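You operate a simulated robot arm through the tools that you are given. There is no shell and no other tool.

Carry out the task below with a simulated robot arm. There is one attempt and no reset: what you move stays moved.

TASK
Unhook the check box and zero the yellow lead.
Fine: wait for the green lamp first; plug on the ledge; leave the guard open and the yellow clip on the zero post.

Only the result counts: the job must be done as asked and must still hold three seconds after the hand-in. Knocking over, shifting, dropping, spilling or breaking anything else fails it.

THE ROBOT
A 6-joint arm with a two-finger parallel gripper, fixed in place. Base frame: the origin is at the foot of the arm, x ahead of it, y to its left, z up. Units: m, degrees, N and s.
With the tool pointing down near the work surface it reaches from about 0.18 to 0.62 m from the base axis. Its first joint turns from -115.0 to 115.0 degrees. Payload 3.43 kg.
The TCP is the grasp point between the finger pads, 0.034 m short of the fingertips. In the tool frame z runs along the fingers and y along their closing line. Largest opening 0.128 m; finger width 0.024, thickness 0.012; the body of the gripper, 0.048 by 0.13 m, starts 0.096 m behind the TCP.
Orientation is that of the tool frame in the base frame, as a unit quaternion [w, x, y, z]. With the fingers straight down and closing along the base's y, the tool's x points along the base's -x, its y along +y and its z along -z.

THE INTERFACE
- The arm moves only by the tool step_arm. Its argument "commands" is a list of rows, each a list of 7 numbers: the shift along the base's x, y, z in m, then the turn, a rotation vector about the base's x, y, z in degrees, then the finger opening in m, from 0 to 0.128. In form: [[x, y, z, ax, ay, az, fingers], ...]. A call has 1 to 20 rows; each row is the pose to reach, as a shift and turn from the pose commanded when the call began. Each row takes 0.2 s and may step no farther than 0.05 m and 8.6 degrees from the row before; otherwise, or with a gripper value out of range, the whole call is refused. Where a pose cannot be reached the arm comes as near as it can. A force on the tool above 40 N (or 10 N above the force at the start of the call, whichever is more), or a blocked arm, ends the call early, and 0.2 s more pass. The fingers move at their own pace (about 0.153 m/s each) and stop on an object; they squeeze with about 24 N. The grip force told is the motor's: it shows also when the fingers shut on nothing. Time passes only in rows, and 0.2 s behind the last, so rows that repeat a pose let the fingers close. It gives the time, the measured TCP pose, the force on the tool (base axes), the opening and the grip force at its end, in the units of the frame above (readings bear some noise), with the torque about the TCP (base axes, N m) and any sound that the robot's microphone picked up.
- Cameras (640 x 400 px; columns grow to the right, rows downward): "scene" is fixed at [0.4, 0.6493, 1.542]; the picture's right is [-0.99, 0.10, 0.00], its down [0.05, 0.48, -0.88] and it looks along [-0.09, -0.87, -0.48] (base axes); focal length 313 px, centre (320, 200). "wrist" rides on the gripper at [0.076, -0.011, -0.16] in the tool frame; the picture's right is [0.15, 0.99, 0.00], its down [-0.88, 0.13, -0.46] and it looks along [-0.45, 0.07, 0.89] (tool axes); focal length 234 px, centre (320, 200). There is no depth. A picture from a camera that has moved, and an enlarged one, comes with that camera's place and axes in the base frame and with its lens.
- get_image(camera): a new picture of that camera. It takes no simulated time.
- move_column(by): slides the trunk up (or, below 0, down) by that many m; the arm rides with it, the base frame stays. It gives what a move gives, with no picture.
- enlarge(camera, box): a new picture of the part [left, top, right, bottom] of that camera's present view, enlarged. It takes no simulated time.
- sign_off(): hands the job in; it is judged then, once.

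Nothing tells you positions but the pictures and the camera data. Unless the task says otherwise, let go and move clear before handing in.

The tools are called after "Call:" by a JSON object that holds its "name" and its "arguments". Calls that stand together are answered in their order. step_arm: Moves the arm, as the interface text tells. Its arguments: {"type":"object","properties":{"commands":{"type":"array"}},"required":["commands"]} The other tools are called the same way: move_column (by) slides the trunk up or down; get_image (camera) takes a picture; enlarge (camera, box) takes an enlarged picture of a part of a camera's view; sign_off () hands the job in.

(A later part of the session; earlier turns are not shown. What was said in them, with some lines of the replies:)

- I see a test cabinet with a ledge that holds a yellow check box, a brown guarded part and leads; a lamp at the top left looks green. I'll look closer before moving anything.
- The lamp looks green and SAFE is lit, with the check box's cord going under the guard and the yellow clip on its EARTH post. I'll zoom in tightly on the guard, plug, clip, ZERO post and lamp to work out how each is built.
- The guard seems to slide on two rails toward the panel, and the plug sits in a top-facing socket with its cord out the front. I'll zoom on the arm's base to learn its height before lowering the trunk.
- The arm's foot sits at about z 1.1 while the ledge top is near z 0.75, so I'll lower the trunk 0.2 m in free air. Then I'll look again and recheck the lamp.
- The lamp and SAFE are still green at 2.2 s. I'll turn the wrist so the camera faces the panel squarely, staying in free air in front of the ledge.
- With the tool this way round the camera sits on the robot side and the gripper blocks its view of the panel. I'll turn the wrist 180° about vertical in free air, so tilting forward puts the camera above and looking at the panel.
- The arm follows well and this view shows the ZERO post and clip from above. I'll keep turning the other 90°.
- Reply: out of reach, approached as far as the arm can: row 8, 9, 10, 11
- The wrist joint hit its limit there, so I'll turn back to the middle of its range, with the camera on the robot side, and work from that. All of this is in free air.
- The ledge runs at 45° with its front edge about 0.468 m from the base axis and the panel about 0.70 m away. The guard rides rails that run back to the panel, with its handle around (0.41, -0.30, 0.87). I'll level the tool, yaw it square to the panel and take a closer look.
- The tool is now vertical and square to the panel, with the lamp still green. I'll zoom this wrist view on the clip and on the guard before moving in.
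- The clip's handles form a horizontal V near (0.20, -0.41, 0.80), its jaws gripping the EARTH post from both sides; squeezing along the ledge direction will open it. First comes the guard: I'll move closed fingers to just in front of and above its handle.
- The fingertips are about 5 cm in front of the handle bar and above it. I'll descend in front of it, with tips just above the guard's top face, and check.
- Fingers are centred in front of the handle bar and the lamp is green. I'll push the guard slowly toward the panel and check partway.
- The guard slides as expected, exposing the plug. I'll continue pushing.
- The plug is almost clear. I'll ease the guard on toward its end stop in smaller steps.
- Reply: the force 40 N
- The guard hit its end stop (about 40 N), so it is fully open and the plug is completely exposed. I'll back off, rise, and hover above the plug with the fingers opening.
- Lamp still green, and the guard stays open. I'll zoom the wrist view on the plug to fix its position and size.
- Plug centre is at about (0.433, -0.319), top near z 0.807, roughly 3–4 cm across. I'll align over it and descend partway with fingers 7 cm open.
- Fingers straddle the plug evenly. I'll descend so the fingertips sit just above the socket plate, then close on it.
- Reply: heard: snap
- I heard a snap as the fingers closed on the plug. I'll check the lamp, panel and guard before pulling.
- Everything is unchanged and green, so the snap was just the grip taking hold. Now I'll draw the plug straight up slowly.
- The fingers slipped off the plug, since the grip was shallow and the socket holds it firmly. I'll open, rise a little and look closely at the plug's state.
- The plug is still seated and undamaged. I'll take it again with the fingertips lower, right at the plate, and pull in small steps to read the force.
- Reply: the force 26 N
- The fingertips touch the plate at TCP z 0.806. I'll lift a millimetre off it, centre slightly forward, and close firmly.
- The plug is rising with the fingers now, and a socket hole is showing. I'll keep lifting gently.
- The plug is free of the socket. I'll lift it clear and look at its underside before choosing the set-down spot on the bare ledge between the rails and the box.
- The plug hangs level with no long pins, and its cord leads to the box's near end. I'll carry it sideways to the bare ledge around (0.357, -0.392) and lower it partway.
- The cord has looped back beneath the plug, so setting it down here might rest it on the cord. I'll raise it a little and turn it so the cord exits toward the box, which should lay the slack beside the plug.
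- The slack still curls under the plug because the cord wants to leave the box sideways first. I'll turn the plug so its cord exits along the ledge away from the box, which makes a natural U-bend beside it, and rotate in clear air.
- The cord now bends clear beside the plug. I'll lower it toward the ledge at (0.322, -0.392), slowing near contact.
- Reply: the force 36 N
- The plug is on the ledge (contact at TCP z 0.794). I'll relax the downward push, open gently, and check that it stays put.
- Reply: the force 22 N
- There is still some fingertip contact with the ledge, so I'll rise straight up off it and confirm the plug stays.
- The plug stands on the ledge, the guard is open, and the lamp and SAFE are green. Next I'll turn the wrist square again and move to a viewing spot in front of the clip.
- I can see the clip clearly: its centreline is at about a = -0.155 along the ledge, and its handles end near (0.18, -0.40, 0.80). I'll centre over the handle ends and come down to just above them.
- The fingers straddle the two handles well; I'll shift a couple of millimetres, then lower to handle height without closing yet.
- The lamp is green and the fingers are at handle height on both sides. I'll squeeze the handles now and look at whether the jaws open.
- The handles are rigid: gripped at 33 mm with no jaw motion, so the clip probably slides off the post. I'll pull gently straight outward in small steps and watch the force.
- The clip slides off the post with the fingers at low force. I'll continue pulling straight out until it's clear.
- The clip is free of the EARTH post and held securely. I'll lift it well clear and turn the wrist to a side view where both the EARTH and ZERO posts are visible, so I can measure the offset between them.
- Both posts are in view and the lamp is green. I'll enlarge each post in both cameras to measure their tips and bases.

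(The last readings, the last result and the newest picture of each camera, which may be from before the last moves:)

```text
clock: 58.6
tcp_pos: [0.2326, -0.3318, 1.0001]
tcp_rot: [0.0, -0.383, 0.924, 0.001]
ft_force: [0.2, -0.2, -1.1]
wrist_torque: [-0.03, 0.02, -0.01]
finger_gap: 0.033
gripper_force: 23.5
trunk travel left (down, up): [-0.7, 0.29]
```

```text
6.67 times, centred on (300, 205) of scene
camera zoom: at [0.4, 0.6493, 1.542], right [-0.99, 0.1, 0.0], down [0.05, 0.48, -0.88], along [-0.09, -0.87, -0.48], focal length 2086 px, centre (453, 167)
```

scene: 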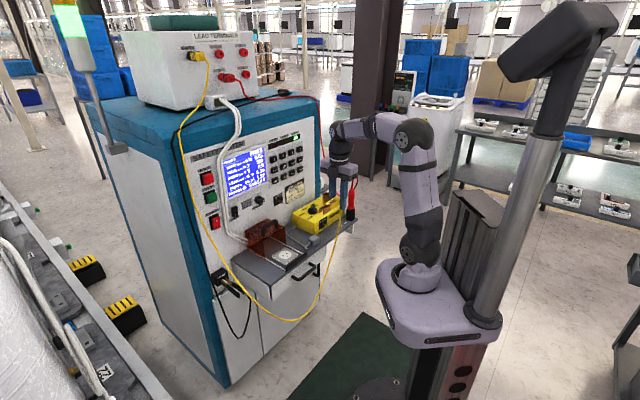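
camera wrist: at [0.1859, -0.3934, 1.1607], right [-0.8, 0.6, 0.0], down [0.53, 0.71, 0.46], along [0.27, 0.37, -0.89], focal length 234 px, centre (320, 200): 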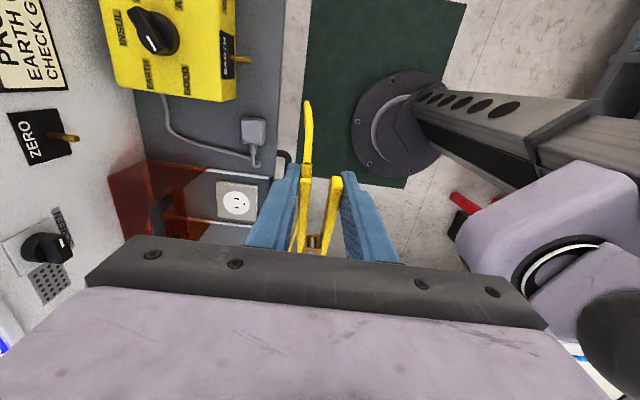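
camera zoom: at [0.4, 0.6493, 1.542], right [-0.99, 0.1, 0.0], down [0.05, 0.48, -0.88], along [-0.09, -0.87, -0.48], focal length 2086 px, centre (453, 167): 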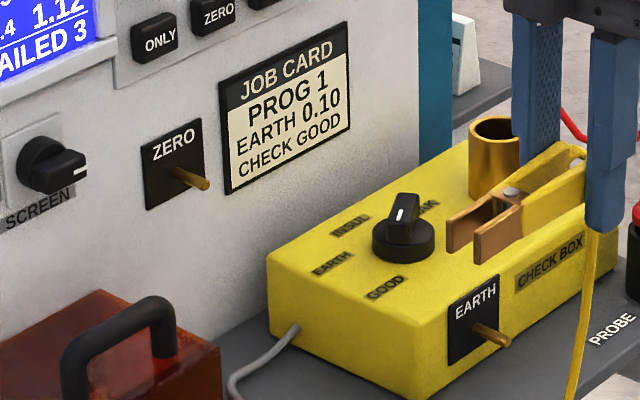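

The ZERO post tip is at about (0.434, -0.505, 0.902) and the EARTH post tip at (0.247, -0.467, 0.798). So the seated TCP pose at ZERO is the grasp pose plus that offset. I'll turn the clip back to face the panel and stop well short of the ZERO post.

Call:
{"name": "enlarge", "arguments": {"camera": "wrist", "box": [220, 120, 420, 260]}}

Call:
{"name": "step_arm", "arguments": {"commands": [[0.007, -0.004, 0, 0, 0, -8.2, 0.0], [0.014, -0.008, 0, 0, 0, -16.4, 0.0], [0.021, -0.012, 0, 0, 0, -24.6, 0.0], [0.028, -0.016, 0, 0, 0, -32.8, 0.0], [0.035, -0.02, 0, 0, 0, -41, 0.0], [0.042, -0.024, 0, 0, 0, -49.2, 0.0], [0.049, -0.028, 0, 0, 0, -57.4, 0.0], [0.056, -0.032, -0.005, 0, 0, -65.6, 0.0], [0.063, -0.036, -0.01, 0, 0, -73.8, 0.0], [0.067, -0.04, -0.02, 0, 0, -82, 0.0], [0.0707, -0.0437, -0.03, 0, 0, -90, 0.0], [0.0707, -0.0437, -0.03, 0, 0, -90, 0.0]]}}

Call:
{"name": "enlarge", "arguments": {"camera": "scene", "box": [250, 160, 350, 235]}}

Call:
{"name": "enlarge", "arguments": {"camera": "wrist", "box": [220, 120, 420, 260]}}

```text
2.86 times, centred on (320, 190) of wrist
camera zoom: at [0.1859, -0.3934, 1.1607], right [-0.8, 0.6, 0.0], down [0.53, 0.71, 0.46], along [0.27, 0.37, -0.89], focal length 669 px, centre (320, 229)
```

zoom: 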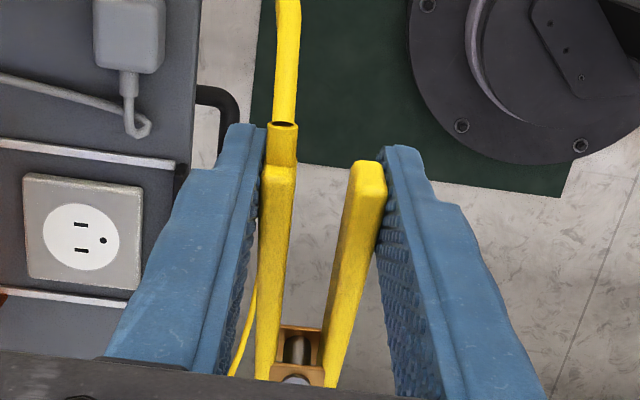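

```text
clock: 61.2
tcp_pos: [0.3035, -0.3749, 0.9706]
tcp_rot: [0.0, 0.384, 0.923, 0.0]
ft_force: [0.8, 0.3, 0.0]
wrist_torque: [0.02, -0.02, 0.0]
finger_gap: 0.033
gripper_force: 24.2
trunk travel left (down, up): [-0.7, 0.29]
```

```text
5.33 times, centred on (300, 198) of scene
camera zoom: at [0.4, 0.6493, 1.542], right [-0.99, 0.1, 0.0], down [0.05, 0.48, -0.88], along [-0.09, -0.87, -0.48], focal length 1669 px, centre (427, 213)
```

zoom: 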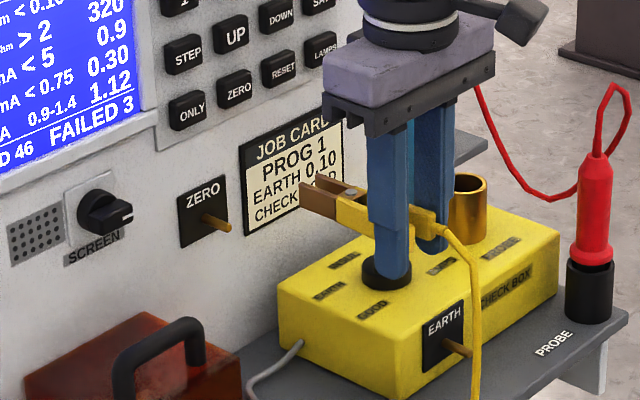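

```text
2.86 times, centred on (320, 190) of wrist
camera zoom: at [0.2412, -0.3295, 1.1307], right [0.6, 0.8, 0.0], down [0.71, -0.53, 0.46], along [0.37, -0.27, -0.89], focal length 669 px, centre (320, 229)
```

zoom: 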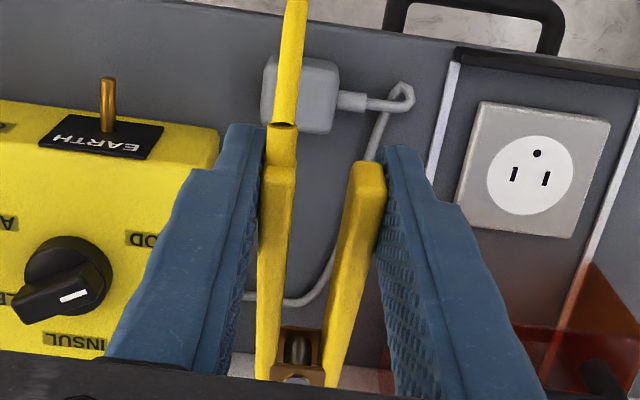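

The clip hasn't shifted in the grip. I'll drop to the ZERO post's height and move to about 2 cm short of it, then check alignment.

Call:
{"name": "step_arm", "arguments": {"commands": [[0, 0, -0.02, 0, 0, 0, 0.0], [0, 0, -0.04, 0, 0, 0, 0.0], [0, 0, -0.066, 0, 0, 0, 0.0], [0.012, -0.012, -0.066, 0, 0, 0, 0.0], [0.024, -0.0245, -0.066, 0, 0, 0, 0.0], [0.0351, -0.036, -0.066, 0, 0, 0, 0.0], [0.0351, -0.036, -0.066, 0, 0, 0, 0.0]]}}

Call:
{"name": "enlarge", "arguments": {"camera": "scene", "box": [270, 175, 320, 215]}}

Call:
{"name": "enlarge", "arguments": {"camera": "wrist", "box": [220, 120, 420, 260]}}

Call:
{"name": "get_image", "arguments": {"camera": "scene"}}

```text
clock: 62.8
tcp_pos: [0.3371, -0.413, 0.9055]
tcp_rot: [-0.001, 0.383, 0.924, 0.0]
ft_force: [0.3, 0.8, -0.9]
wrist_torque: [0.01, -0.02, 0.01]
finger_gap: 0.0329
gripper_force: 23.8
trunk travel left (down, up): [-0.7, 0.29]
```

```text
10.00 times, centred on (295, 195) of scene
camera zoom: at [0.4, 0.6493, 1.542], right [-0.99, 0.1, 0.0], down [0.05, 0.48, -0.88], along [-0.09, -0.87, -0.48], focal length 3129 px, centre (570, 250)
```

zoom: 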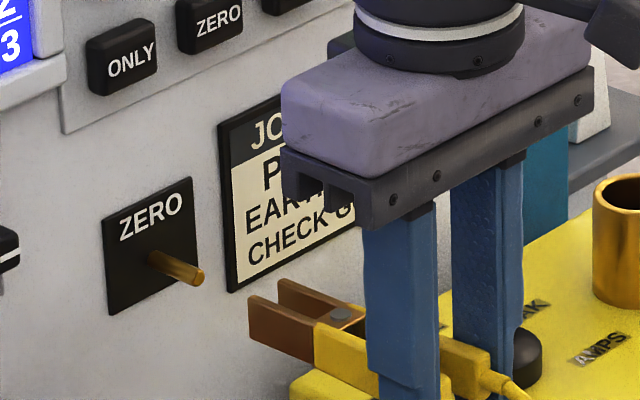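

```text
2.86 times, centred on (320, 190) of wrist
camera zoom: at [0.2756, -0.3669, 1.0653], right [0.6, 0.8, 0.0], down [0.71, -0.53, 0.46], along [0.37, -0.27, -0.89], focal length 669 px, centre (320, 229)
```

zoom: 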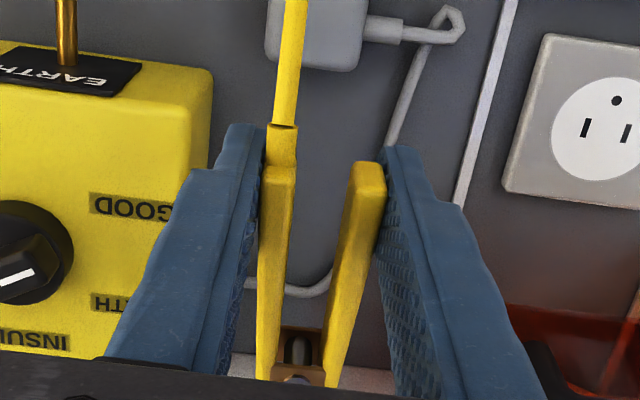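

```text
taken
```

scene: 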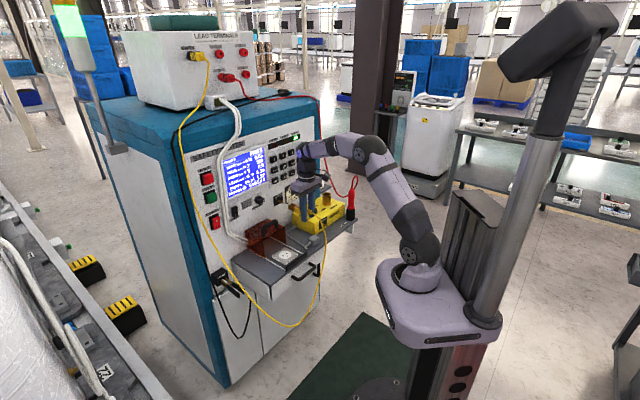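

Clip and post look nearly in line. I'll zoom tightly on both to measure the remaining offset before inserting.

Call:
{"name": "enlarge", "arguments": {"camera": "scene", "box": [280, 190, 310, 212]}}

Call:
{"name": "enlarge", "arguments": {"camera": "scene", "box": [320, 220, 350, 242]}}

```text
16.00 times, centred on (295, 201) of scene
camera zoom: at [0.4, 0.6493, 1.542], right [-0.99, 0.1, 0.0], down [0.05, 0.48, -0.88], along [-0.09, -0.87, -0.48], focal length 5007 px, centre (720, 184)
```

zoom: 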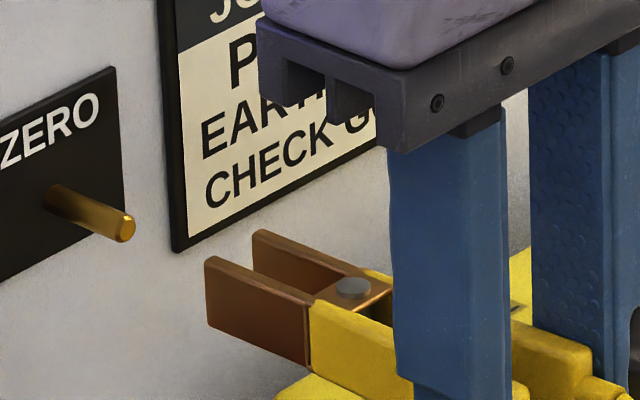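

```text
16.00 times, centred on (335, 231) of scene
camera zoom: at [0.4, 0.6493, 1.542], right [-0.99, 0.1, 0.0], down [0.05, 0.48, -0.88], along [-0.09, -0.87, -0.48], focal length 5007 px, centre (80, -296)
```

zoom: 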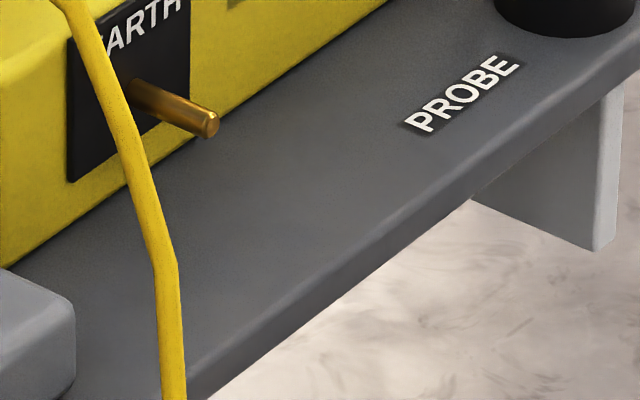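

The jaws' mid-gap lines up with the post to within about 3 mm, inside the 15 mm gap, and the jaw tips are about 36 mm short of the post tip. I'll trim 2.5 mm sideways and advance until the jaws just overlap the post.

Call:
{"name": "step_arm", "arguments": {"commands": [[0.0018, 0.0018, 0, 0, 0, 0, 0.0], [0.0054, -0.0018, 0, 0, 0, 0, 0.0], [0.009, -0.0054, 0, 0, 0, 0, 0.0], [0.0126, -0.009, 0, 0, 0, 0, 0.0], [0.0162, -0.0126, 0, 0, 0, 0, 0.0], [0.0198, -0.0162, 0, 0, 0, 0, 0.0], [0.0234, -0.0198, 0, 0, 0, 0, 0.0], [0.0263, -0.0227, 0, 0, 0, 0, 0.0], [0.0263, -0.0227, 0, 0, 0, 0, 0.0]]}}

Call:
{"name": "enlarge", "arguments": {"camera": "scene", "box": [275, 188, 305, 210]}}

```text
clock: 64.8
tcp_pos: [0.3638, -0.4342, 0.9058]
tcp_rot: [0.001, 0.384, 0.923, 0.0]
ft_force: [-0.5, -1.3, -1.2]
wrist_torque: [0.06, 0.04, 0.0]
finger_gap: 0.0331
gripper_force: 24.2
trunk travel left (down, up): [-0.7, 0.29]
```

```text
16.00 times, centred on (290, 199) of scene
camera zoom: at [0.4, 0.6493, 1.542], right [-0.99, 0.1, 0.0], down [0.05, 0.48, -0.88], along [-0.09, -0.87, -0.48], focal length 5007 px, centre (800, 216)
```

zoom: 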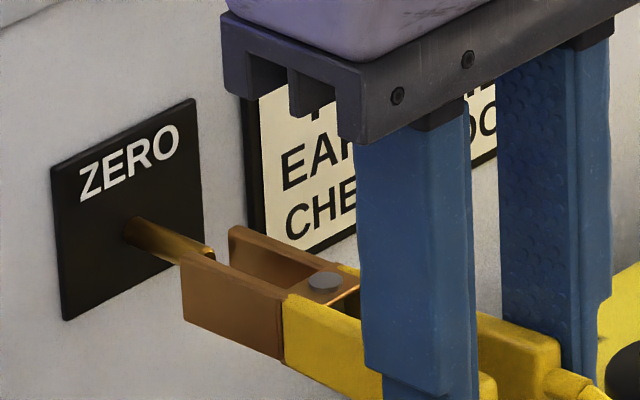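

The post tip is entering between the jaws, laterally centred but slightly high within them. I'll raise 3 mm and slide on gently, watching the force.

Call:
{"name": "step_arm", "arguments": {"commands": [[0, 0, 0.003, 0, 0, 0, 0.0], [0.002, -0.002, 0.003, 0, 0, 0, 0.0], [0.004, -0.004, 0.003, 0, 0, 0, 0.0], [0.006, -0.006, 0.003, 0, 0, 0, 0.0], [0.008, -0.008, 0.003, 0, 0, 0, 0.0], [0.01, -0.01, 0.003, 0, 0, 0, 0.0]]}}

Call:
{"name": "enlarge", "arguments": {"camera": "scene", "box": [275, 188, 305, 210]}}

```text
clock: 66.2
tcp_pos: [0.375, -0.4452, 0.9077]
tcp_rot: [0.0, 0.384, 0.923, 0.0]
ft_force: [-0.6, -1.3, -1.2]
wrist_torque: [-0.01, 0.0, -0.07]
finger_gap: 0.0327
gripper_force: 23.8
trunk travel left (down, up): [-0.7, 0.29]
```

```text
16.00 times, centred on (290, 199) of scene
camera zoom: at [0.4, 0.6493, 1.542], right [-0.99, 0.1, 0.0], down [0.05, 0.48, -0.88], along [-0.09, -0.87, -0.48], focal length 5007 px, centre (800, 216)
```

zoom: 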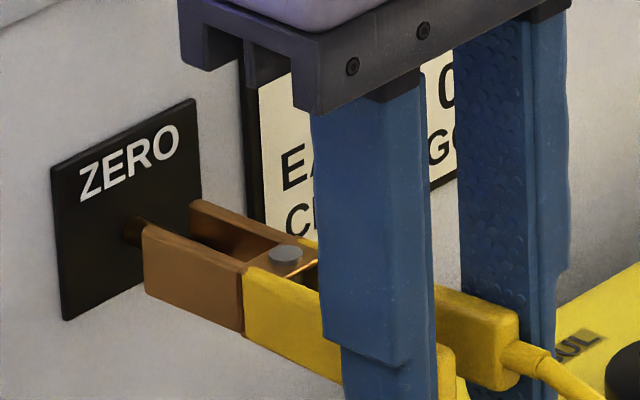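

The jaws are now around the post with no contact force. I'll go the last 12 mm toward the seated depth in small steps.

Call:
{"name": "step_arm", "arguments": {"commands": [[0.0015, -0.0015, 0, 0, 0, 0, 0.0], [0.003, -0.003, 0, 0, 0, 0, 0.0], [0.0045, -0.0045, 0, 0, 0, 0, 0.0], [0.006, -0.006, 0, 0, 0, 0, 0.0]]}}

Call:
{"name": "step_arm", "arguments": {"commands": [[0.001, -0.001, 0, 0, 0, 0, 0.0], [0.002, -0.002, 0, 0, 0, 0, 0.0]]}}

Call:
{"name": "enlarge", "arguments": {"camera": "scene", "box": [275, 188, 305, 210]}}

```text
clock: 67.2
tcp_pos: [0.3799, -0.4507, 0.9073]
tcp_rot: [-0.001, 0.383, 0.924, 0.001]
ft_force: [-0.2, -1.1, -0.4]
wrist_torque: [-0.03, 0.02, -0.07]
finger_gap: 0.0326
gripper_force: 23.6
trunk travel left (down, up): [-0.7, 0.29]
```

```text
clock: 67.8
tcp_pos: [0.3816, -0.4527, 0.908]
tcp_rot: [0.001, 0.384, 0.924, 0.001]
ft_force: [-0.1, -1.0, -0.8]
wrist_torque: [0.07, 0.01, 0.0]
finger_gap: 0.0327
gripper_force: 23.9
trunk travel left (down, up): [-0.7, 0.29]
```

```text
16.00 times, centred on (290, 199) of scene
camera zoom: at [0.4, 0.6493, 1.542], right [-0.99, 0.1, 0.0], down [0.05, 0.48, -0.88], along [-0.09, -0.87, -0.48], focal length 5007 px, centre (800, 216)
```

zoom: 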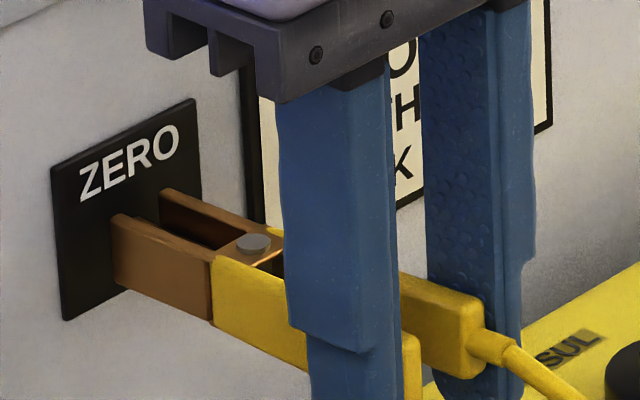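

The jaws look almost against the plate, as they were on EARTH. I'll nudge 2 mm more to feel for the seat.

Call:
{"name": "step_arm", "arguments": {"commands": [[0.0007, -0.0007, 0, 0, 0, 0, 0.0], [0.0014, -0.0014, 0, 0, 0, 0, 0.0]]}}

Call:
{"name": "enlarge", "arguments": {"camera": "scene", "box": [275, 188, 305, 210]}}

```text
clock: 68.4
tcp_pos: [0.3832, -0.4536, 0.908]
tcp_rot: [0.0, 0.384, 0.923, -0.001]
ft_force: [0.6, -0.3, -0.9]
wrist_torque: [0.07, 0.02, 0.0]
finger_gap: 0.033
gripper_force: 23.9
trunk travel left (down, up): [-0.7, 0.29]
```

```text
16.00 times, centred on (290, 199) of scene
camera zoom: at [0.4, 0.6493, 1.542], right [-0.99, 0.1, 0.0], down [0.05, 0.48, -0.88], along [-0.09, -0.87, -0.48], focal length 5007 px, centre (800, 216)
```

zoom: 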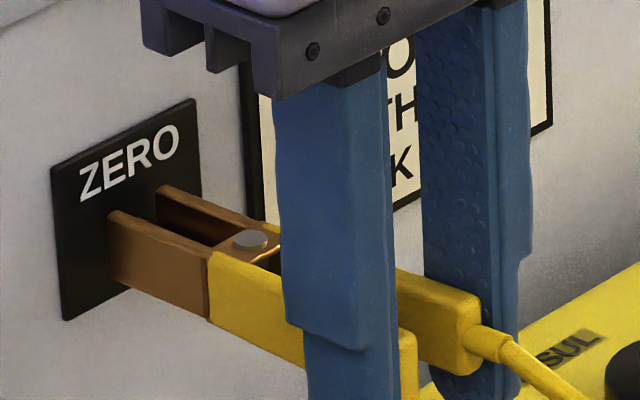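

The clip is at the same depth relative to the ZERO plate as it was on EARTH, centred on the post. I'll check the lamp and then ease the fingers open slightly to see if it holds.

Call:
{"name": "enlarge", "arguments": {"camera": "scene", "box": [40, 0, 320, 160]}}

Call:
{"name": "step_arm", "arguments": {"commands": [[0, 0, 0, 0, 0, 0, 0.034], [0, 0, 0, 0, 0, 0, 0.037], [0, 0, 0, 0, 0, 0, 0.04], [0, 0, 0, 0, 0, 0, 0.043]]}}

Call:
{"name": "enlarge", "arguments": {"camera": "scene", "box": [275, 188, 305, 210]}}

Call:
{"name": "enlarge", "arguments": {"camera": "wrist", "box": [220, 120, 420, 260]}}

```text
2.29 times, centred on (180, 80) of scene
camera zoom: at [0.4, 0.6493, 1.542], right [-0.99, 0.1, 0.0], down [0.05, 0.48, -0.88], along [-0.09, -0.87, -0.48], focal length 715 px, centre (640, 474)
```

zoom: 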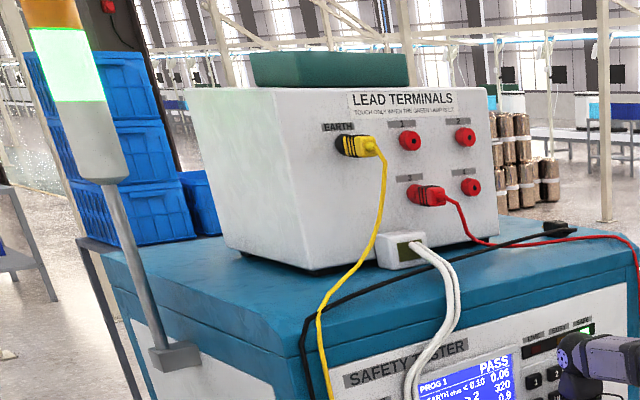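

```text
clock: 69.4
tcp_pos: [0.3838, -0.4541, 0.9089]
tcp_rot: [0.0, 0.384, 0.923, 0.0]
ft_force: [-0.1, 0.2, 0.0]
wrist_torque: [-0.01, -0.03, 0.02]
finger_gap: 0.043
gripper_force: 0.0
trunk travel left (down, up): [-0.7, 0.29]
```

```text
16.00 times, centred on (290, 199) of scene
camera zoom: at [0.4, 0.6493, 1.542], right [-0.99, 0.1, 0.0], down [0.05, 0.48, -0.88], along [-0.09, -0.87, -0.48], focal length 5007 px, centre (800, 216)
```

zoom: 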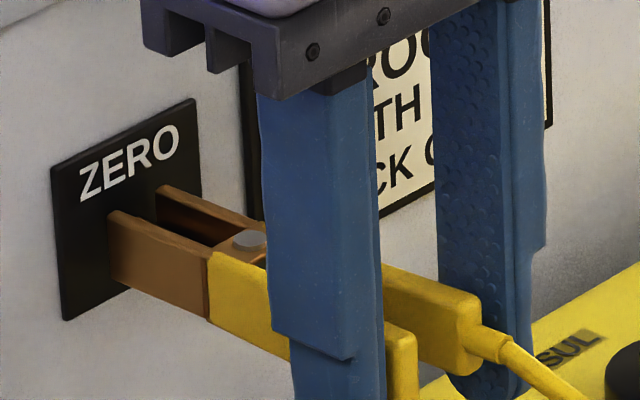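

```text
2.86 times, centred on (320, 190) of wrist
camera zoom: at [0.321, -0.408, 1.0682], right [0.6, 0.8, 0.0], down [0.71, -0.53, 0.46], along [0.37, -0.27, -0.89], focal length 669 px, centre (320, 229)
```

zoom: 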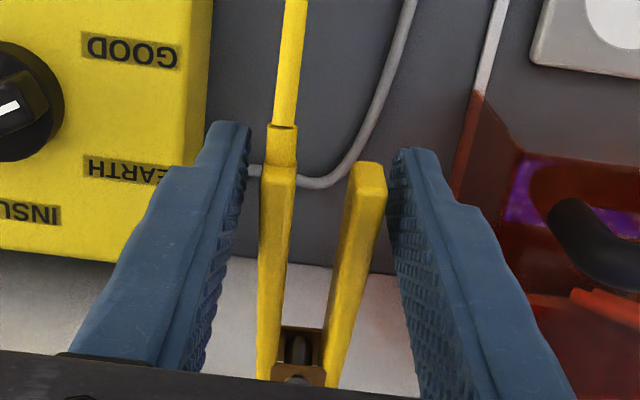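

The clip stays in place with the fingers off it. I'll open a bit more and rise straight up clear of it.

Call:
{"name": "step_arm", "arguments": {"commands": [[0, 0, 0, 0, 0, 0, 0.052], [0, 0, 0, 0, 0, 0, 0.06], [0, 0, 0.01, 0, 0, 0, 0.06], [0, 0, 0.025, 0, 0, 0, 0.06], [0, 0, 0.045, 0, 0, 0, 0.06], [0, 0, 0.075, 0, 0, 0, 0.06], [0, 0, 0.11, 0, 0, 0, 0.06], [-0.02, 0.02, 0.13, 0, 0, 0, 0.06], [-0.05, 0.05, 0.14, 0, 0, 0, 0.06], [-0.08, 0.08, 0.14, 0, 0, 0, 0.06], [-0.11, 0.11, 0.14, 0, 0, 0, 0.06]]}}

Call:
{"name": "get_image", "arguments": {"camera": "scene"}}

Call:
{"name": "enlarge", "arguments": {"camera": "scene", "box": [240, 170, 350, 280]}}

Call:
{"name": "enlarge", "arguments": {"camera": "scene", "box": [270, 180, 320, 215]}}

Call:
{"name": "get_image", "arguments": {"camera": "wrist"}}

```text
clock: 71.8
tcp_pos: [0.273, -0.3435, 1.0477]
tcp_rot: [0.002, 0.384, 0.923, -0.001]
ft_force: [0.4, 0.8, 0.3]
wrist_torque: [-0.04, 0.0, 0.01]
finger_gap: 0.06
gripper_force: 0.1
out of reach, approached as far as the arm can: row 7
trunk travel left (down, up): [-0.7, 0.29]
```

```text
taken
```

scene: 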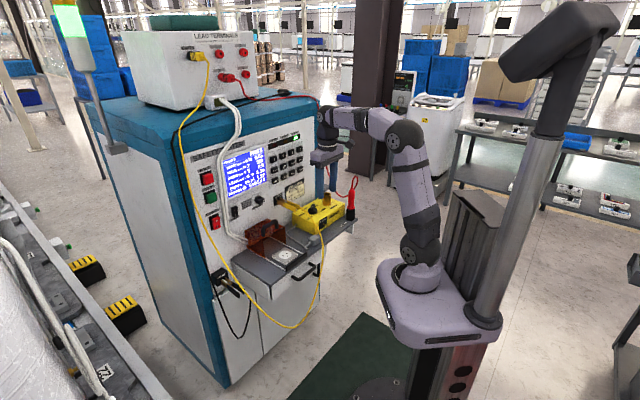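

```text
3.64 times, centred on (295, 225) of scene
camera zoom: at [0.4, 0.6493, 1.542], right [-0.99, 0.1, 0.0], down [0.05, 0.48, -0.88], along [-0.09, -0.87, -0.48], focal length 1138 px, centre (411, 109)
```

zoom: 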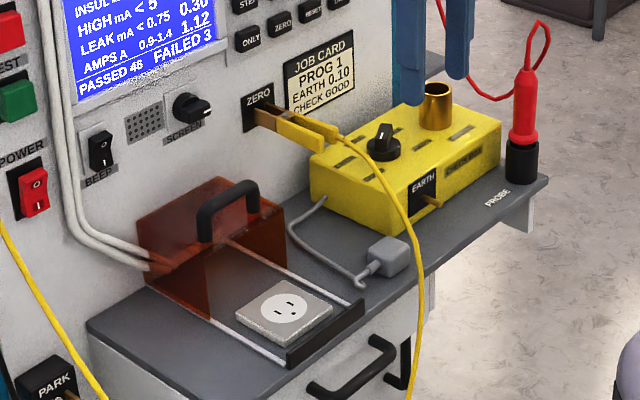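

```text
11.43 times, centred on (295, 198) of scene
camera zoom: at [0.4, 0.6493, 1.542], right [-0.99, 0.1, 0.0], down [0.05, 0.48, -0.88], along [-0.09, -0.87, -0.48], focal length 3576 px, centre (606, 229)
```

zoom: 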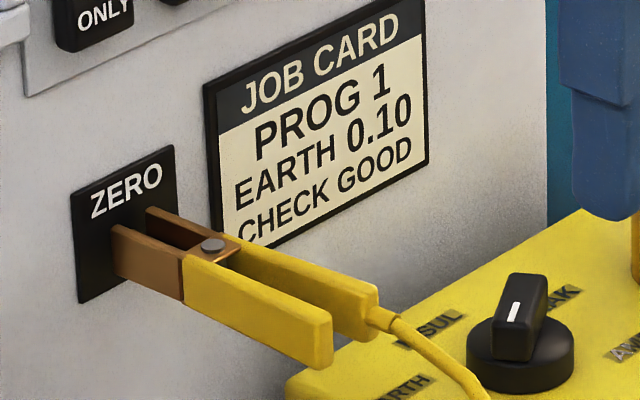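

```text
taken
camera wrist: at [0.2091, -0.2975, 1.2076], right [0.6, 0.8, 0.0], down [0.71, -0.53, 0.46], along [0.37, -0.27, -0.89], focal length 234 px, centre (320, 200)
```

wrist: 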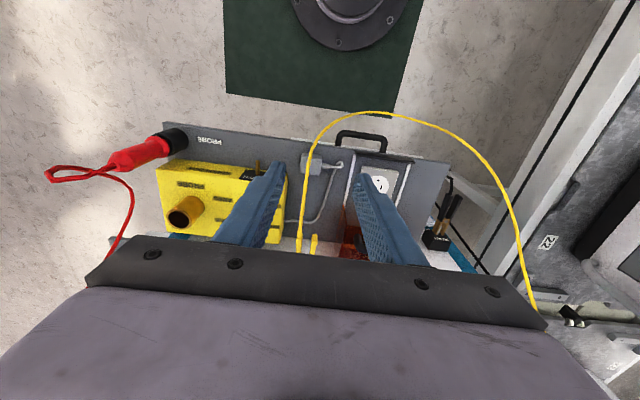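

The clip is holding on ZERO, the plug is on the ledge, the guard is open and the lamp is green. "Zero the yellow lead" may also involve the tester's ZERO key, so I'll read the display and keypad closely before deciding.

Call:
{"name": "enlarge", "arguments": {"camera": "scene", "box": [215, 140, 275, 205]}}

Call:
{"name": "enlarge", "arguments": {"camera": "scene", "box": [262, 125, 322, 200]}}

Call:
{"name": "enlarge", "arguments": {"camera": "scene", "box": [185, 160, 245, 235]}}

Call:
{"name": "enlarge", "arguments": {"camera": "scene", "box": [180, 25, 270, 85]}}

```text
6.15 times, centred on (245, 172) of scene
camera zoom: at [0.4, 0.6493, 1.542], right [-0.99, 0.1, 0.0], down [0.05, 0.48, -0.88], along [-0.09, -0.87, -0.48], focal length 1926 px, centre (782, 369)
```

zoom: 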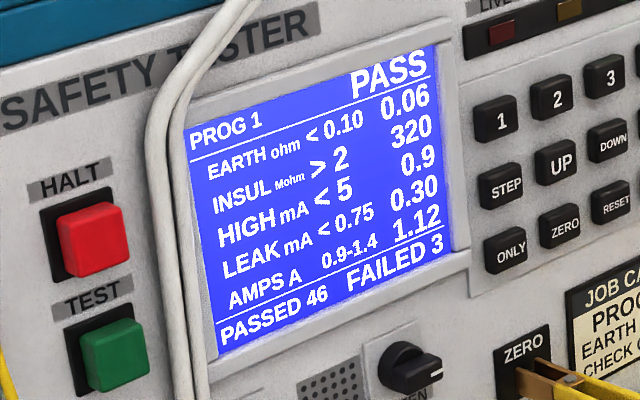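

```text
5.33 times, centred on (292, 162) of scene
camera zoom: at [0.4, 0.6493, 1.542], right [-0.99, 0.1, 0.0], down [0.05, 0.48, -0.88], along [-0.09, -0.87, -0.48], focal length 1669 px, centre (469, 400)
```

zoom: 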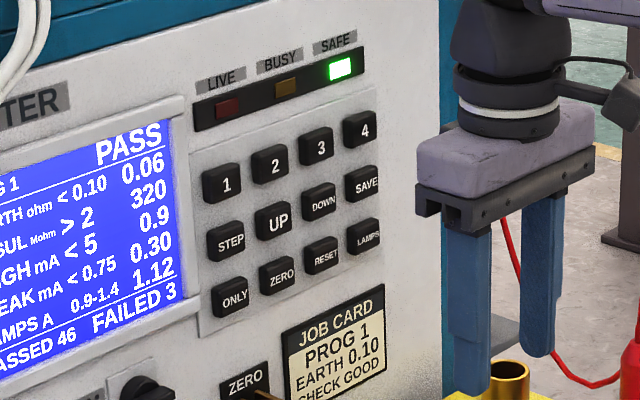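

```text
5.33 times, centred on (215, 198) of scene
camera zoom: at [0.4, 0.6493, 1.542], right [-0.99, 0.1, 0.0], down [0.05, 0.48, -0.88], along [-0.09, -0.87, -0.48], focal length 1669 px, centre (880, 213)
```

zoom: 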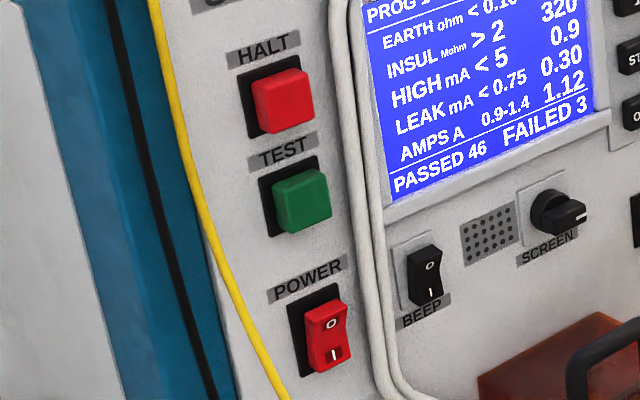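

```text
6.67 times, centred on (225, 55) of scene
camera zoom: at [0.4, 0.6493, 1.542], right [-0.99, 0.1, 0.0], down [0.05, 0.48, -0.88], along [-0.09, -0.87, -0.48], focal length 2086 px, centre (953, 1167)
```

zoom: 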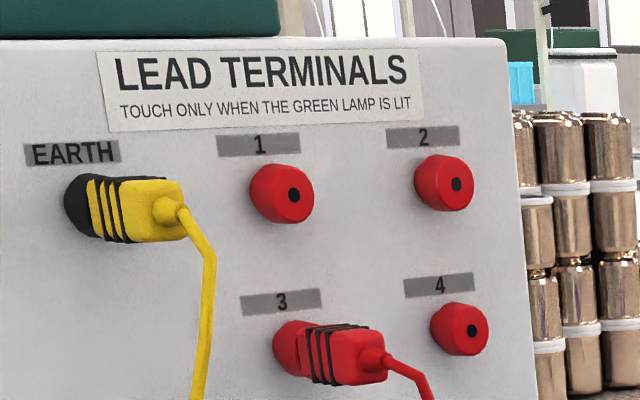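

The display is unchanged and still shows PASS with SAFE lit, and the keypad has a real ZERO key. Nulling a lead means clip on the zero post, then that key, so I'll close the fingers and tilt forward to face the keypad for a straight-on look.

Call:
{"name": "step_arm", "arguments": {"commands": [[0, 0, 0, 0, 0, 0, 0.03], [0.0072, -0.0147, 0, -6.01, -6.01, 0, 0.0], [0.0144, -0.0294, 0, -12.02, -12.02, 0, 0.0], [0.0216, -0.0441, 0, -18.03, -18.03, 0, 0.0], [0.0288, -0.0589, -0.005, -24.04, -24.04, 0, 0.0], [0.036, -0.0736, -0.01, -30.05, -30.05, 0, 0.0], [0.0432, -0.0883, -0.015, -36.06, -36.06, 0, 0.0], [0.0504, -0.103, -0.02, -42.07, -42.07, 0, 0.0], [0.0504, -0.103, -0.02, -42.42, -42.42, 0, 0.0]]}}

Call:
{"name": "get_image", "arguments": {"camera": "wrist"}}

Call:
{"name": "get_image", "arguments": {"camera": "scene"}}

```text
clock: 73.8
tcp_pos: [0.3224, -0.4457, 1.0268]
tcp_rot: [0.462, 0.333, 0.8, -0.191]
ft_force: [0.0, -0.1, -0.4]
wrist_torque: [0.03, -0.03, 0.0]
finger_gap: 0.0003
gripper_force: 24.2
trunk travel left (down, up): [-0.7, 0.29]
```

```text
taken
camera wrist: at [0.1903, -0.3296, 1.0422], right [0.65, 0.75, -0.13], down [0.12, 0.06, 0.99], along [0.75, -0.66, -0.06], focal length 234 px, centre (320, 200)
```

wrist: 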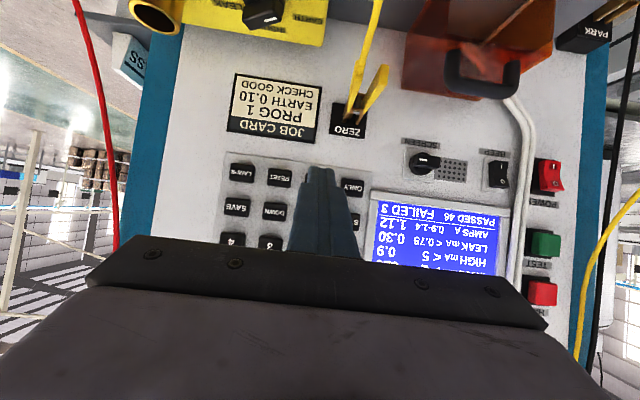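

```text
taken
```

scene: 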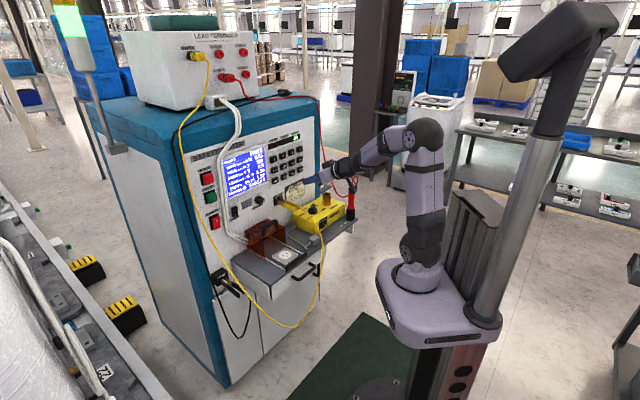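

This straight-on (upside-down) view shows the bottom key row LAMPS, RESET, ZERO, ONLY, with my fingertips right in front of ZERO; its face is near (0.42, -0.54, 1.00). I'll zoom in to confirm the aim.

Call:
{"name": "step_arm", "arguments": {"commands": [[0.0014, 0.0014, -0.008, 0, 0, 0, 0.0], [0.0014, 0.0014, -0.016, 0, 0, 0, 0.0], [0.0014, 0.0014, -0.016, 0, 0, 0, 0.0]]}}

Call:
{"name": "enlarge", "arguments": {"camera": "wrist", "box": [210, 100, 410, 250]}}

Call:
{"name": "enlarge", "arguments": {"camera": "scene", "box": [255, 135, 345, 205]}}

```text
clock: 74.6
tcp_pos: [0.3254, -0.4454, 1.0115]
tcp_rot: [0.462, 0.332, 0.8, -0.191]
ft_force: [-0.3, -0.2, 0.0]
wrist_torque: [-0.02, -0.04, -0.01]
finger_gap: 0.0003
gripper_force: 24.1
trunk travel left (down, up): [-0.7, 0.29]
```

```text
2.67 times, centred on (310, 175) of wrist
camera zoom: at [0.1919, -0.3283, 1.0262], right [0.65, 0.75, -0.12], down [0.12, 0.06, 0.99], along [0.75, -0.66, -0.05], focal length 624 px, centre (347, 267)
```

zoom: 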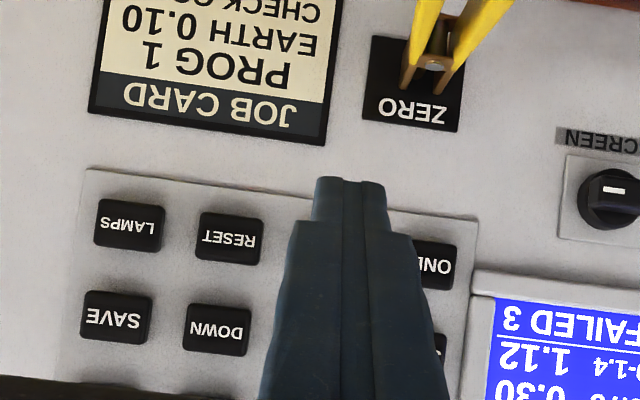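

```text
5.71 times, centred on (300, 170) of scene
camera zoom: at [0.4, 0.6493, 1.542], right [-0.99, 0.1, 0.0], down [0.05, 0.48, -0.88], along [-0.09, -0.87, -0.48], focal length 1788 px, centre (434, 371)
```

zoom: 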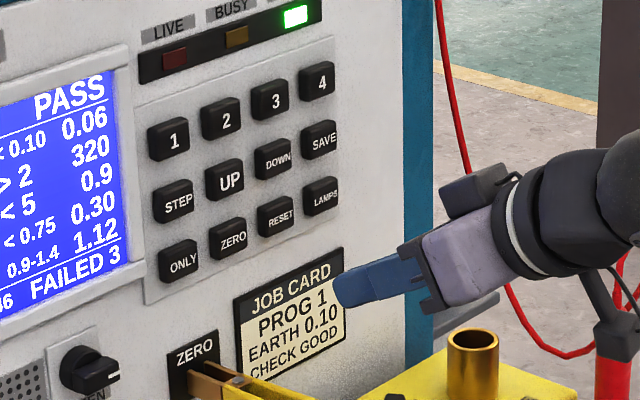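

The fingertips are centred on the ZERO key's column and at its height. I'll advance to about 1.5 cm short of it and look again.

Call:
{"name": "step_arm", "arguments": {"commands": [[0.01, -0.01, -0.003, 0, 0, 0, 0.0], [0.02, -0.02, -0.003, 0, 0, 0, 0.0], [0.03, -0.03, -0.003, 0, 0, 0, 0.0], [0.04, -0.04, -0.003, 0, 0, 0, 0.0], [0.05, -0.05, -0.003, 0, 0, 0, 0.0], [0.059, -0.059, -0.003, 0, 0, 0, 0.0], [0.059, -0.059, -0.003, 0, 0, 0, 0.0]]}}

Call:
{"name": "enlarge", "arguments": {"camera": "wrist", "box": [210, 100, 410, 250]}}

Call:
{"name": "enlarge", "arguments": {"camera": "scene", "box": [270, 150, 320, 190]}}

```text
clock: 76.2
tcp_pos: [0.3856, -0.5047, 1.0102]
tcp_rot: [0.462, 0.332, 0.8, -0.191]
ft_force: [-0.8, 0.4, -0.4]
wrist_torque: [-0.01, -0.01, -0.02]
finger_gap: 0.0
gripper_force: 24.1
trunk travel left (down, up): [-0.7, 0.29]
```

```text
2.67 times, centred on (310, 175) of wrist
camera zoom: at [0.2513, -0.3873, 1.0237], right [0.65, 0.75, -0.12], down [0.12, 0.06, 0.99], along [0.75, -0.66, -0.05], focal length 624 px, centre (347, 267)
```

zoom: 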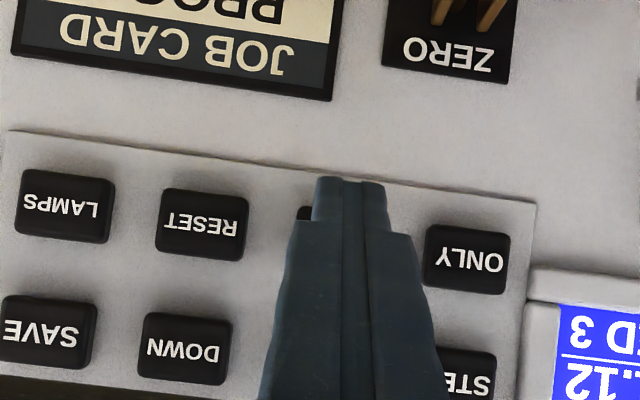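

```text
10.00 times, centred on (295, 170) of scene
camera zoom: at [0.4, 0.6493, 1.542], right [-0.99, 0.1, 0.0], down [0.05, 0.48, -0.88], along [-0.09, -0.87, -0.48], focal length 3129 px, centre (570, 500)
```

zoom: 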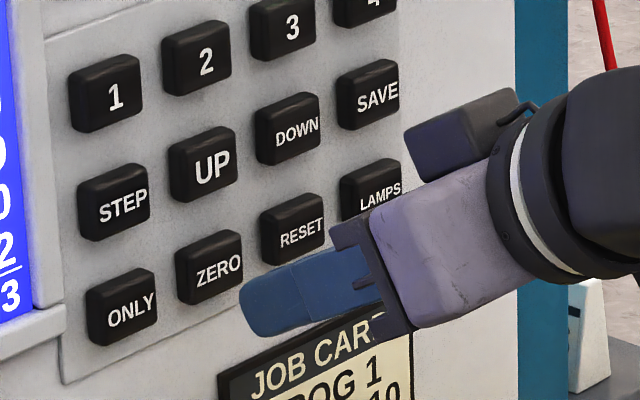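

The fingertips are lined up on the ZERO key. I'll make contact gently and press in small steps, watching force and sound.

Call:
{"name": "step_arm", "arguments": {"commands": [[0.003, -0.003, 0, 0, 0, 0, 0.0], [0.006, -0.006, 0, 0, 0, 0, 0.0], [0.009, -0.009, 0, 0, 0, 0, 0.0], [0.0115, -0.0115, 0, 0, 0, 0, 0.0]]}}

Call:
{"name": "enlarge", "arguments": {"camera": "scene", "box": [270, 150, 320, 190]}}

```text
clock: 77.2
tcp_pos: [0.3956, -0.5176, 1.0089]
tcp_rot: [0.462, 0.331, 0.801, -0.19]
ft_force: [0.2, -0.8, 0.2]
wrist_torque: [-0.02, 0.0, -0.01]
finger_gap: 0.0
gripper_force: 24.2
trunk travel left (down, up): [-0.7, 0.29]
```

```text
10.00 times, centred on (295, 170) of scene
camera zoom: at [0.4, 0.6493, 1.542], right [-0.99, 0.1, 0.0], down [0.05, 0.48, -0.88], along [-0.09, -0.87, -0.48], focal length 3129 px, centre (570, 500)
```

zoom: 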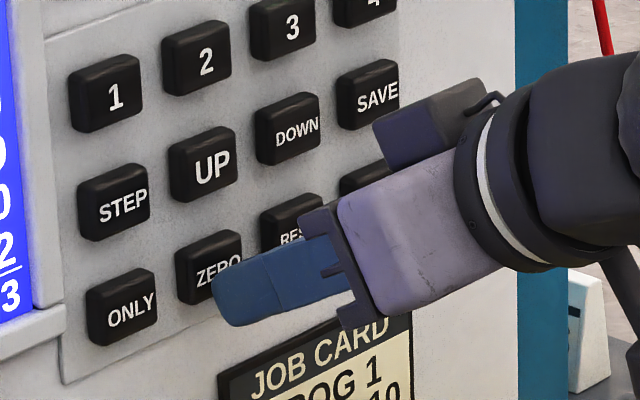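

Almost touching the lower middle of the key. I'll continue in 1.5 mm steps.

Call:
{"name": "step_arm", "arguments": {"commands": [[0.001, -0.001, 0.001, 0, 0, 0, 0.0], [0.002, -0.002, 0.002, 0, 0, 0, 0.0], [0.003, -0.003, 0.002, 0, 0, 0, 0.0]]}}

Call:
{"name": "step_arm", "arguments": {"commands": [[0.001, -0.001, 0, 0, 0, 0, 0.0], [0.002, -0.002, 0, 0, 0, 0, 0.0]]}}

Call:
{"name": "enlarge", "arguments": {"camera": "scene", "box": [270, 150, 320, 190]}}

Call:
{"name": "enlarge", "arguments": {"camera": "scene", "box": [200, 120, 320, 210]}}

```text
clock: 78.0
tcp_pos: [0.3996, -0.5194, 1.0103]
tcp_rot: [0.462, 0.332, 0.8, -0.191]
ft_force: [-0.6, 1.6, -0.5]
wrist_torque: [0.06, 0.04, 0.01]
finger_gap: 0.0002
gripper_force: 24.2
trunk travel left (down, up): [-0.7, 0.29]
```

```text
clock: 78.6
tcp_pos: [0.3996, -0.521, 1.0101]
tcp_rot: [0.461, 0.333, 0.8, -0.191]
ft_force: [-2.2, 0.8, -2.0]
wrist_torque: [0.03, 0.06, -0.02]
finger_gap: 0.0
gripper_force: 24.3
trunk travel left (down, up): [-0.7, 0.29]
heard: click
```

```text
10.00 times, centred on (295, 170) of scene
camera zoom: at [0.4, 0.6493, 1.542], right [-0.99, 0.1, 0.0], down [0.05, 0.48, -0.88], along [-0.09, -0.87, -0.48], focal length 3129 px, centre (570, 500)
```

zoom: 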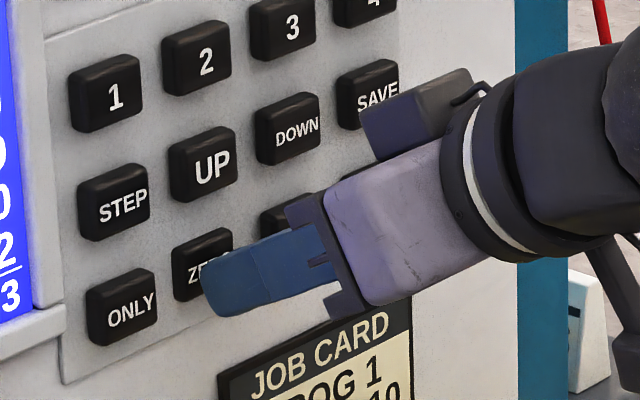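

```text
4.44 times, centred on (260, 165) of scene
camera zoom: at [0.4, 0.6493, 1.542], right [-0.99, 0.1, 0.0], down [0.05, 0.48, -0.88], along [-0.09, -0.87, -0.48], focal length 1391 px, centre (587, 356)
```

zoom: 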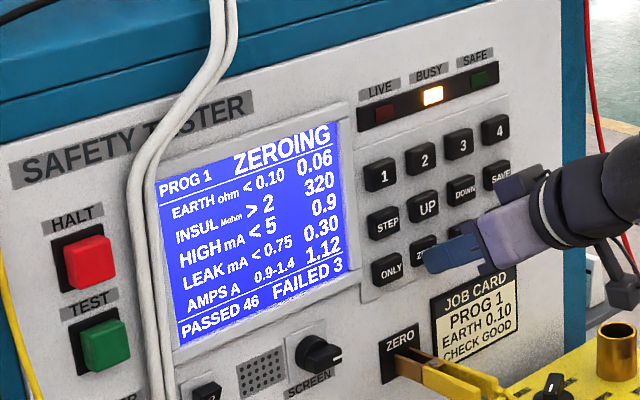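

The key clicked and the display now reads ZEROING with BUSY lit, so this step was needed. I'll back off the key and wait for it to finish, without touching anything.

Call:
{"name": "step_arm", "arguments": {"commands": [[-0.005, 0.005, 0, 0, 0, 0, 0.0], [-0.015, 0.015, 0, 0, 0, 0, 0.0], [-0.03, 0.03, 0.005, 0, 0, 0, 0.0], [-0.05, 0.05, 0.01, 0, 0, 0, 0.0], [-0.07, 0.07, 0.015, 0, 0, 0, 0.0], [-0.09, 0.09, 0.02, 0, 0, 0, 0.0]]}}

Call:
{"name": "enlarge", "arguments": {"camera": "scene", "box": [200, 120, 320, 210]}}

Call:
{"name": "get_image", "arguments": {"camera": "scene"}}

```text
clock: 80.0
tcp_pos: [0.3105, -0.4309, 1.0295]
tcp_rot: [0.462, 0.332, 0.8, -0.19]
ft_force: [0.1, 0.4, -0.8]
wrist_torque: [-0.02, 0.01, 0.01]
finger_gap: 0.0001
gripper_force: 23.8
trunk travel left (down, up): [-0.7, 0.29]
```

```text
4.44 times, centred on (260, 165) of scene
camera zoom: at [0.4, 0.6493, 1.542], right [-0.99, 0.1, 0.0], down [0.05, 0.48, -0.88], along [-0.09, -0.87, -0.48], focal length 1391 px, centre (587, 356)
```

zoom: 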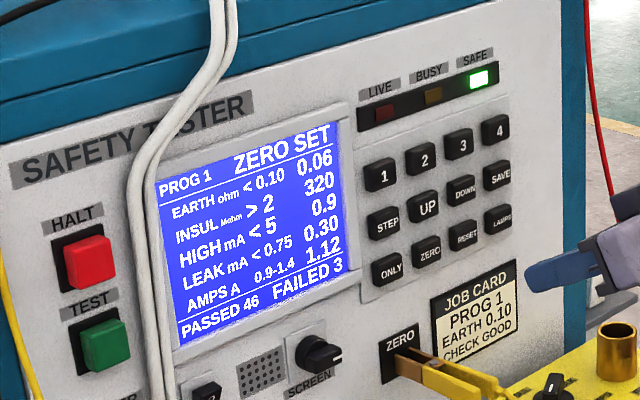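

```text
taken
```

scene: 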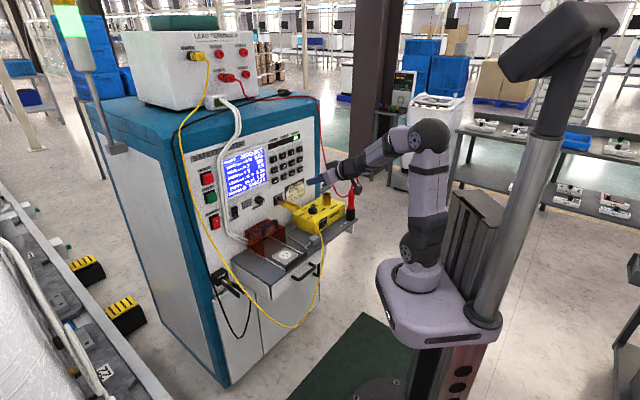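

The display says ZERO SET and the lamp is green again. I'll move the arm farther clear and do a final check of everything on the ledge.

Call:
{"name": "step_arm", "arguments": {"commands": [[-0.02, 0.02, 0.01, 0, 0, 0, 0.0], [-0.04, 0.04, 0.02, 5, 5, 0, 0.0], [-0.06, 0.06, 0.03, 10, 10, 0, 0.0], [-0.08, 0.08, 0.04, 15, 15, 0, 0.0], [-0.08, 0.08, 0.05, 20, 20, 0, 0.02], [-0.08, 0.08, 0.06, 25, 25, 0, 0.04], [-0.08, 0.08, 0.06, 25, 25, 0, 0.04], [-0.08, 0.08, 0.06, 25, 25, 0, 0.04]]}}

Call:
{"name": "get_image", "arguments": {"camera": "scene"}}

Call:
{"name": "enlarge", "arguments": {"camera": "scene", "box": [230, 170, 370, 280]}}

Call:
{"name": "enlarge", "arguments": {"camera": "scene", "box": [200, 120, 320, 210]}}

Call:
{"name": "enlarge", "arguments": {"camera": "scene", "box": [270, 180, 320, 215]}}

```text
clock: 81.8
tcp_pos: [0.2324, -0.3516, 1.0916]
tcp_rot: [0.197, 0.375, 0.902, -0.08]
ft_force: [0.5, -0.6, -0.3]
wrist_torque: [0.0, 0.02, 0.01]
finger_gap: 0.0396
gripper_force: 0.1
trunk travel left (down, up): [-0.7, 0.29]
```

```text
taken
```

scene: 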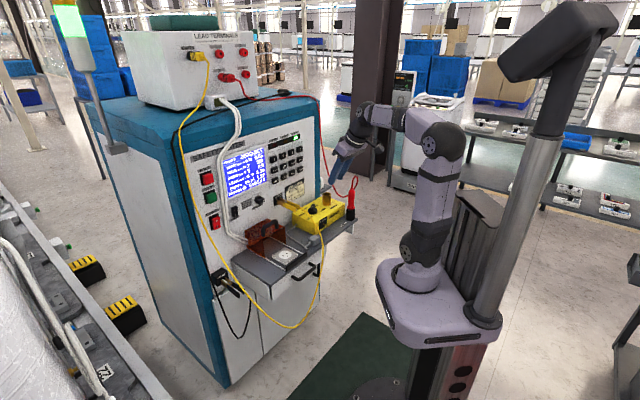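

```text
3.64 times, centred on (300, 225) of scene
camera zoom: at [0.4, 0.6493, 1.542], right [-0.99, 0.1, 0.0], down [0.05, 0.48, -0.88], along [-0.09, -0.87, -0.48], focal length 1138 px, centre (393, 109)
```

zoom: 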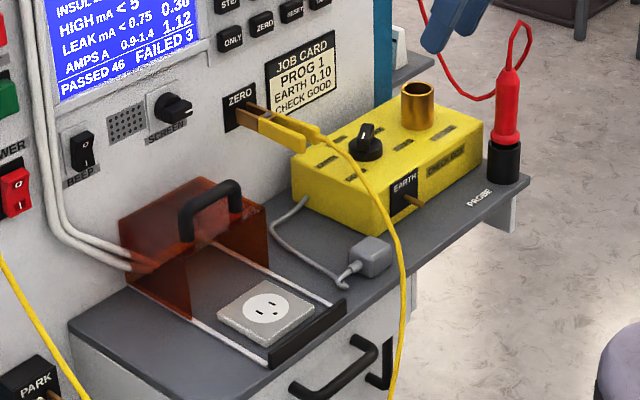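

```text
4.44 times, centred on (260, 165) of scene
camera zoom: at [0.4, 0.6493, 1.542], right [-0.99, 0.1, 0.0], down [0.05, 0.48, -0.88], along [-0.09, -0.87, -0.48], focal length 1391 px, centre (587, 356)
```

zoom: 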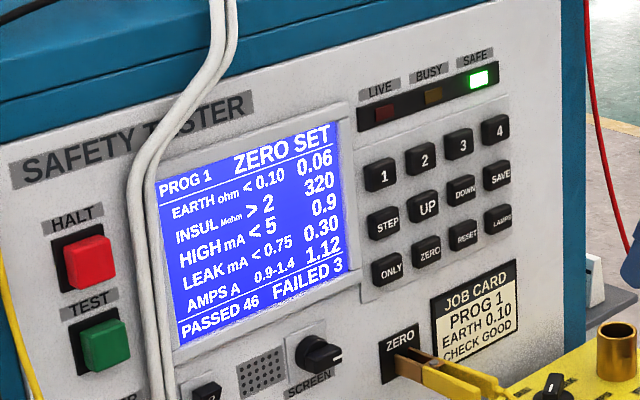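

```text
11.43 times, centred on (295, 198) of scene
camera zoom: at [0.4, 0.6493, 1.542], right [-0.99, 0.1, 0.0], down [0.05, 0.48, -0.88], along [-0.09, -0.87, -0.48], focal length 3576 px, centre (606, 229)
```

zoom: 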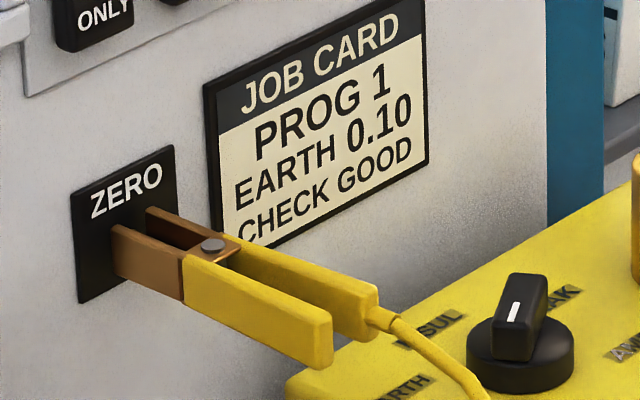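

Everything is as asked: the plug is out and resting on the ledge, the guard is open, and the yellow clip is on the ZERO post. The display reads ZERO SET, the lamp is green, and the arm is clear, so I'm handing the job in.

Call:
{"name": "sign_off", "arguments": {}}

```text
The job is handed in.
```

The check box is unhooked and the yellow lead is zeroed. I've handed the job in, but the sign-off gave no verdict.

- **Green lamp:** it was green at the start and every time I checked before touching anything.
- **Plug:** it is out of the socket and standing on the ledge between the rails and the check box. My first grip slipped off without moving it, and the second drew it out cleanly.
- **Guard:** it is slid all the way back and left open.
- **Yellow clip:** it is off the box's EARTH post and on the ZERO post, and it stayed put when I let go.
- **ZERO key:** you didn't mention this key, but zeroing the lead needed it, so I pressed it once with the clip on the post. The tester showed ZEROING and then ZERO SET, and went back to SAFE.

Nothing else looked moved in the last pictures, and the arm is clear of the bench.
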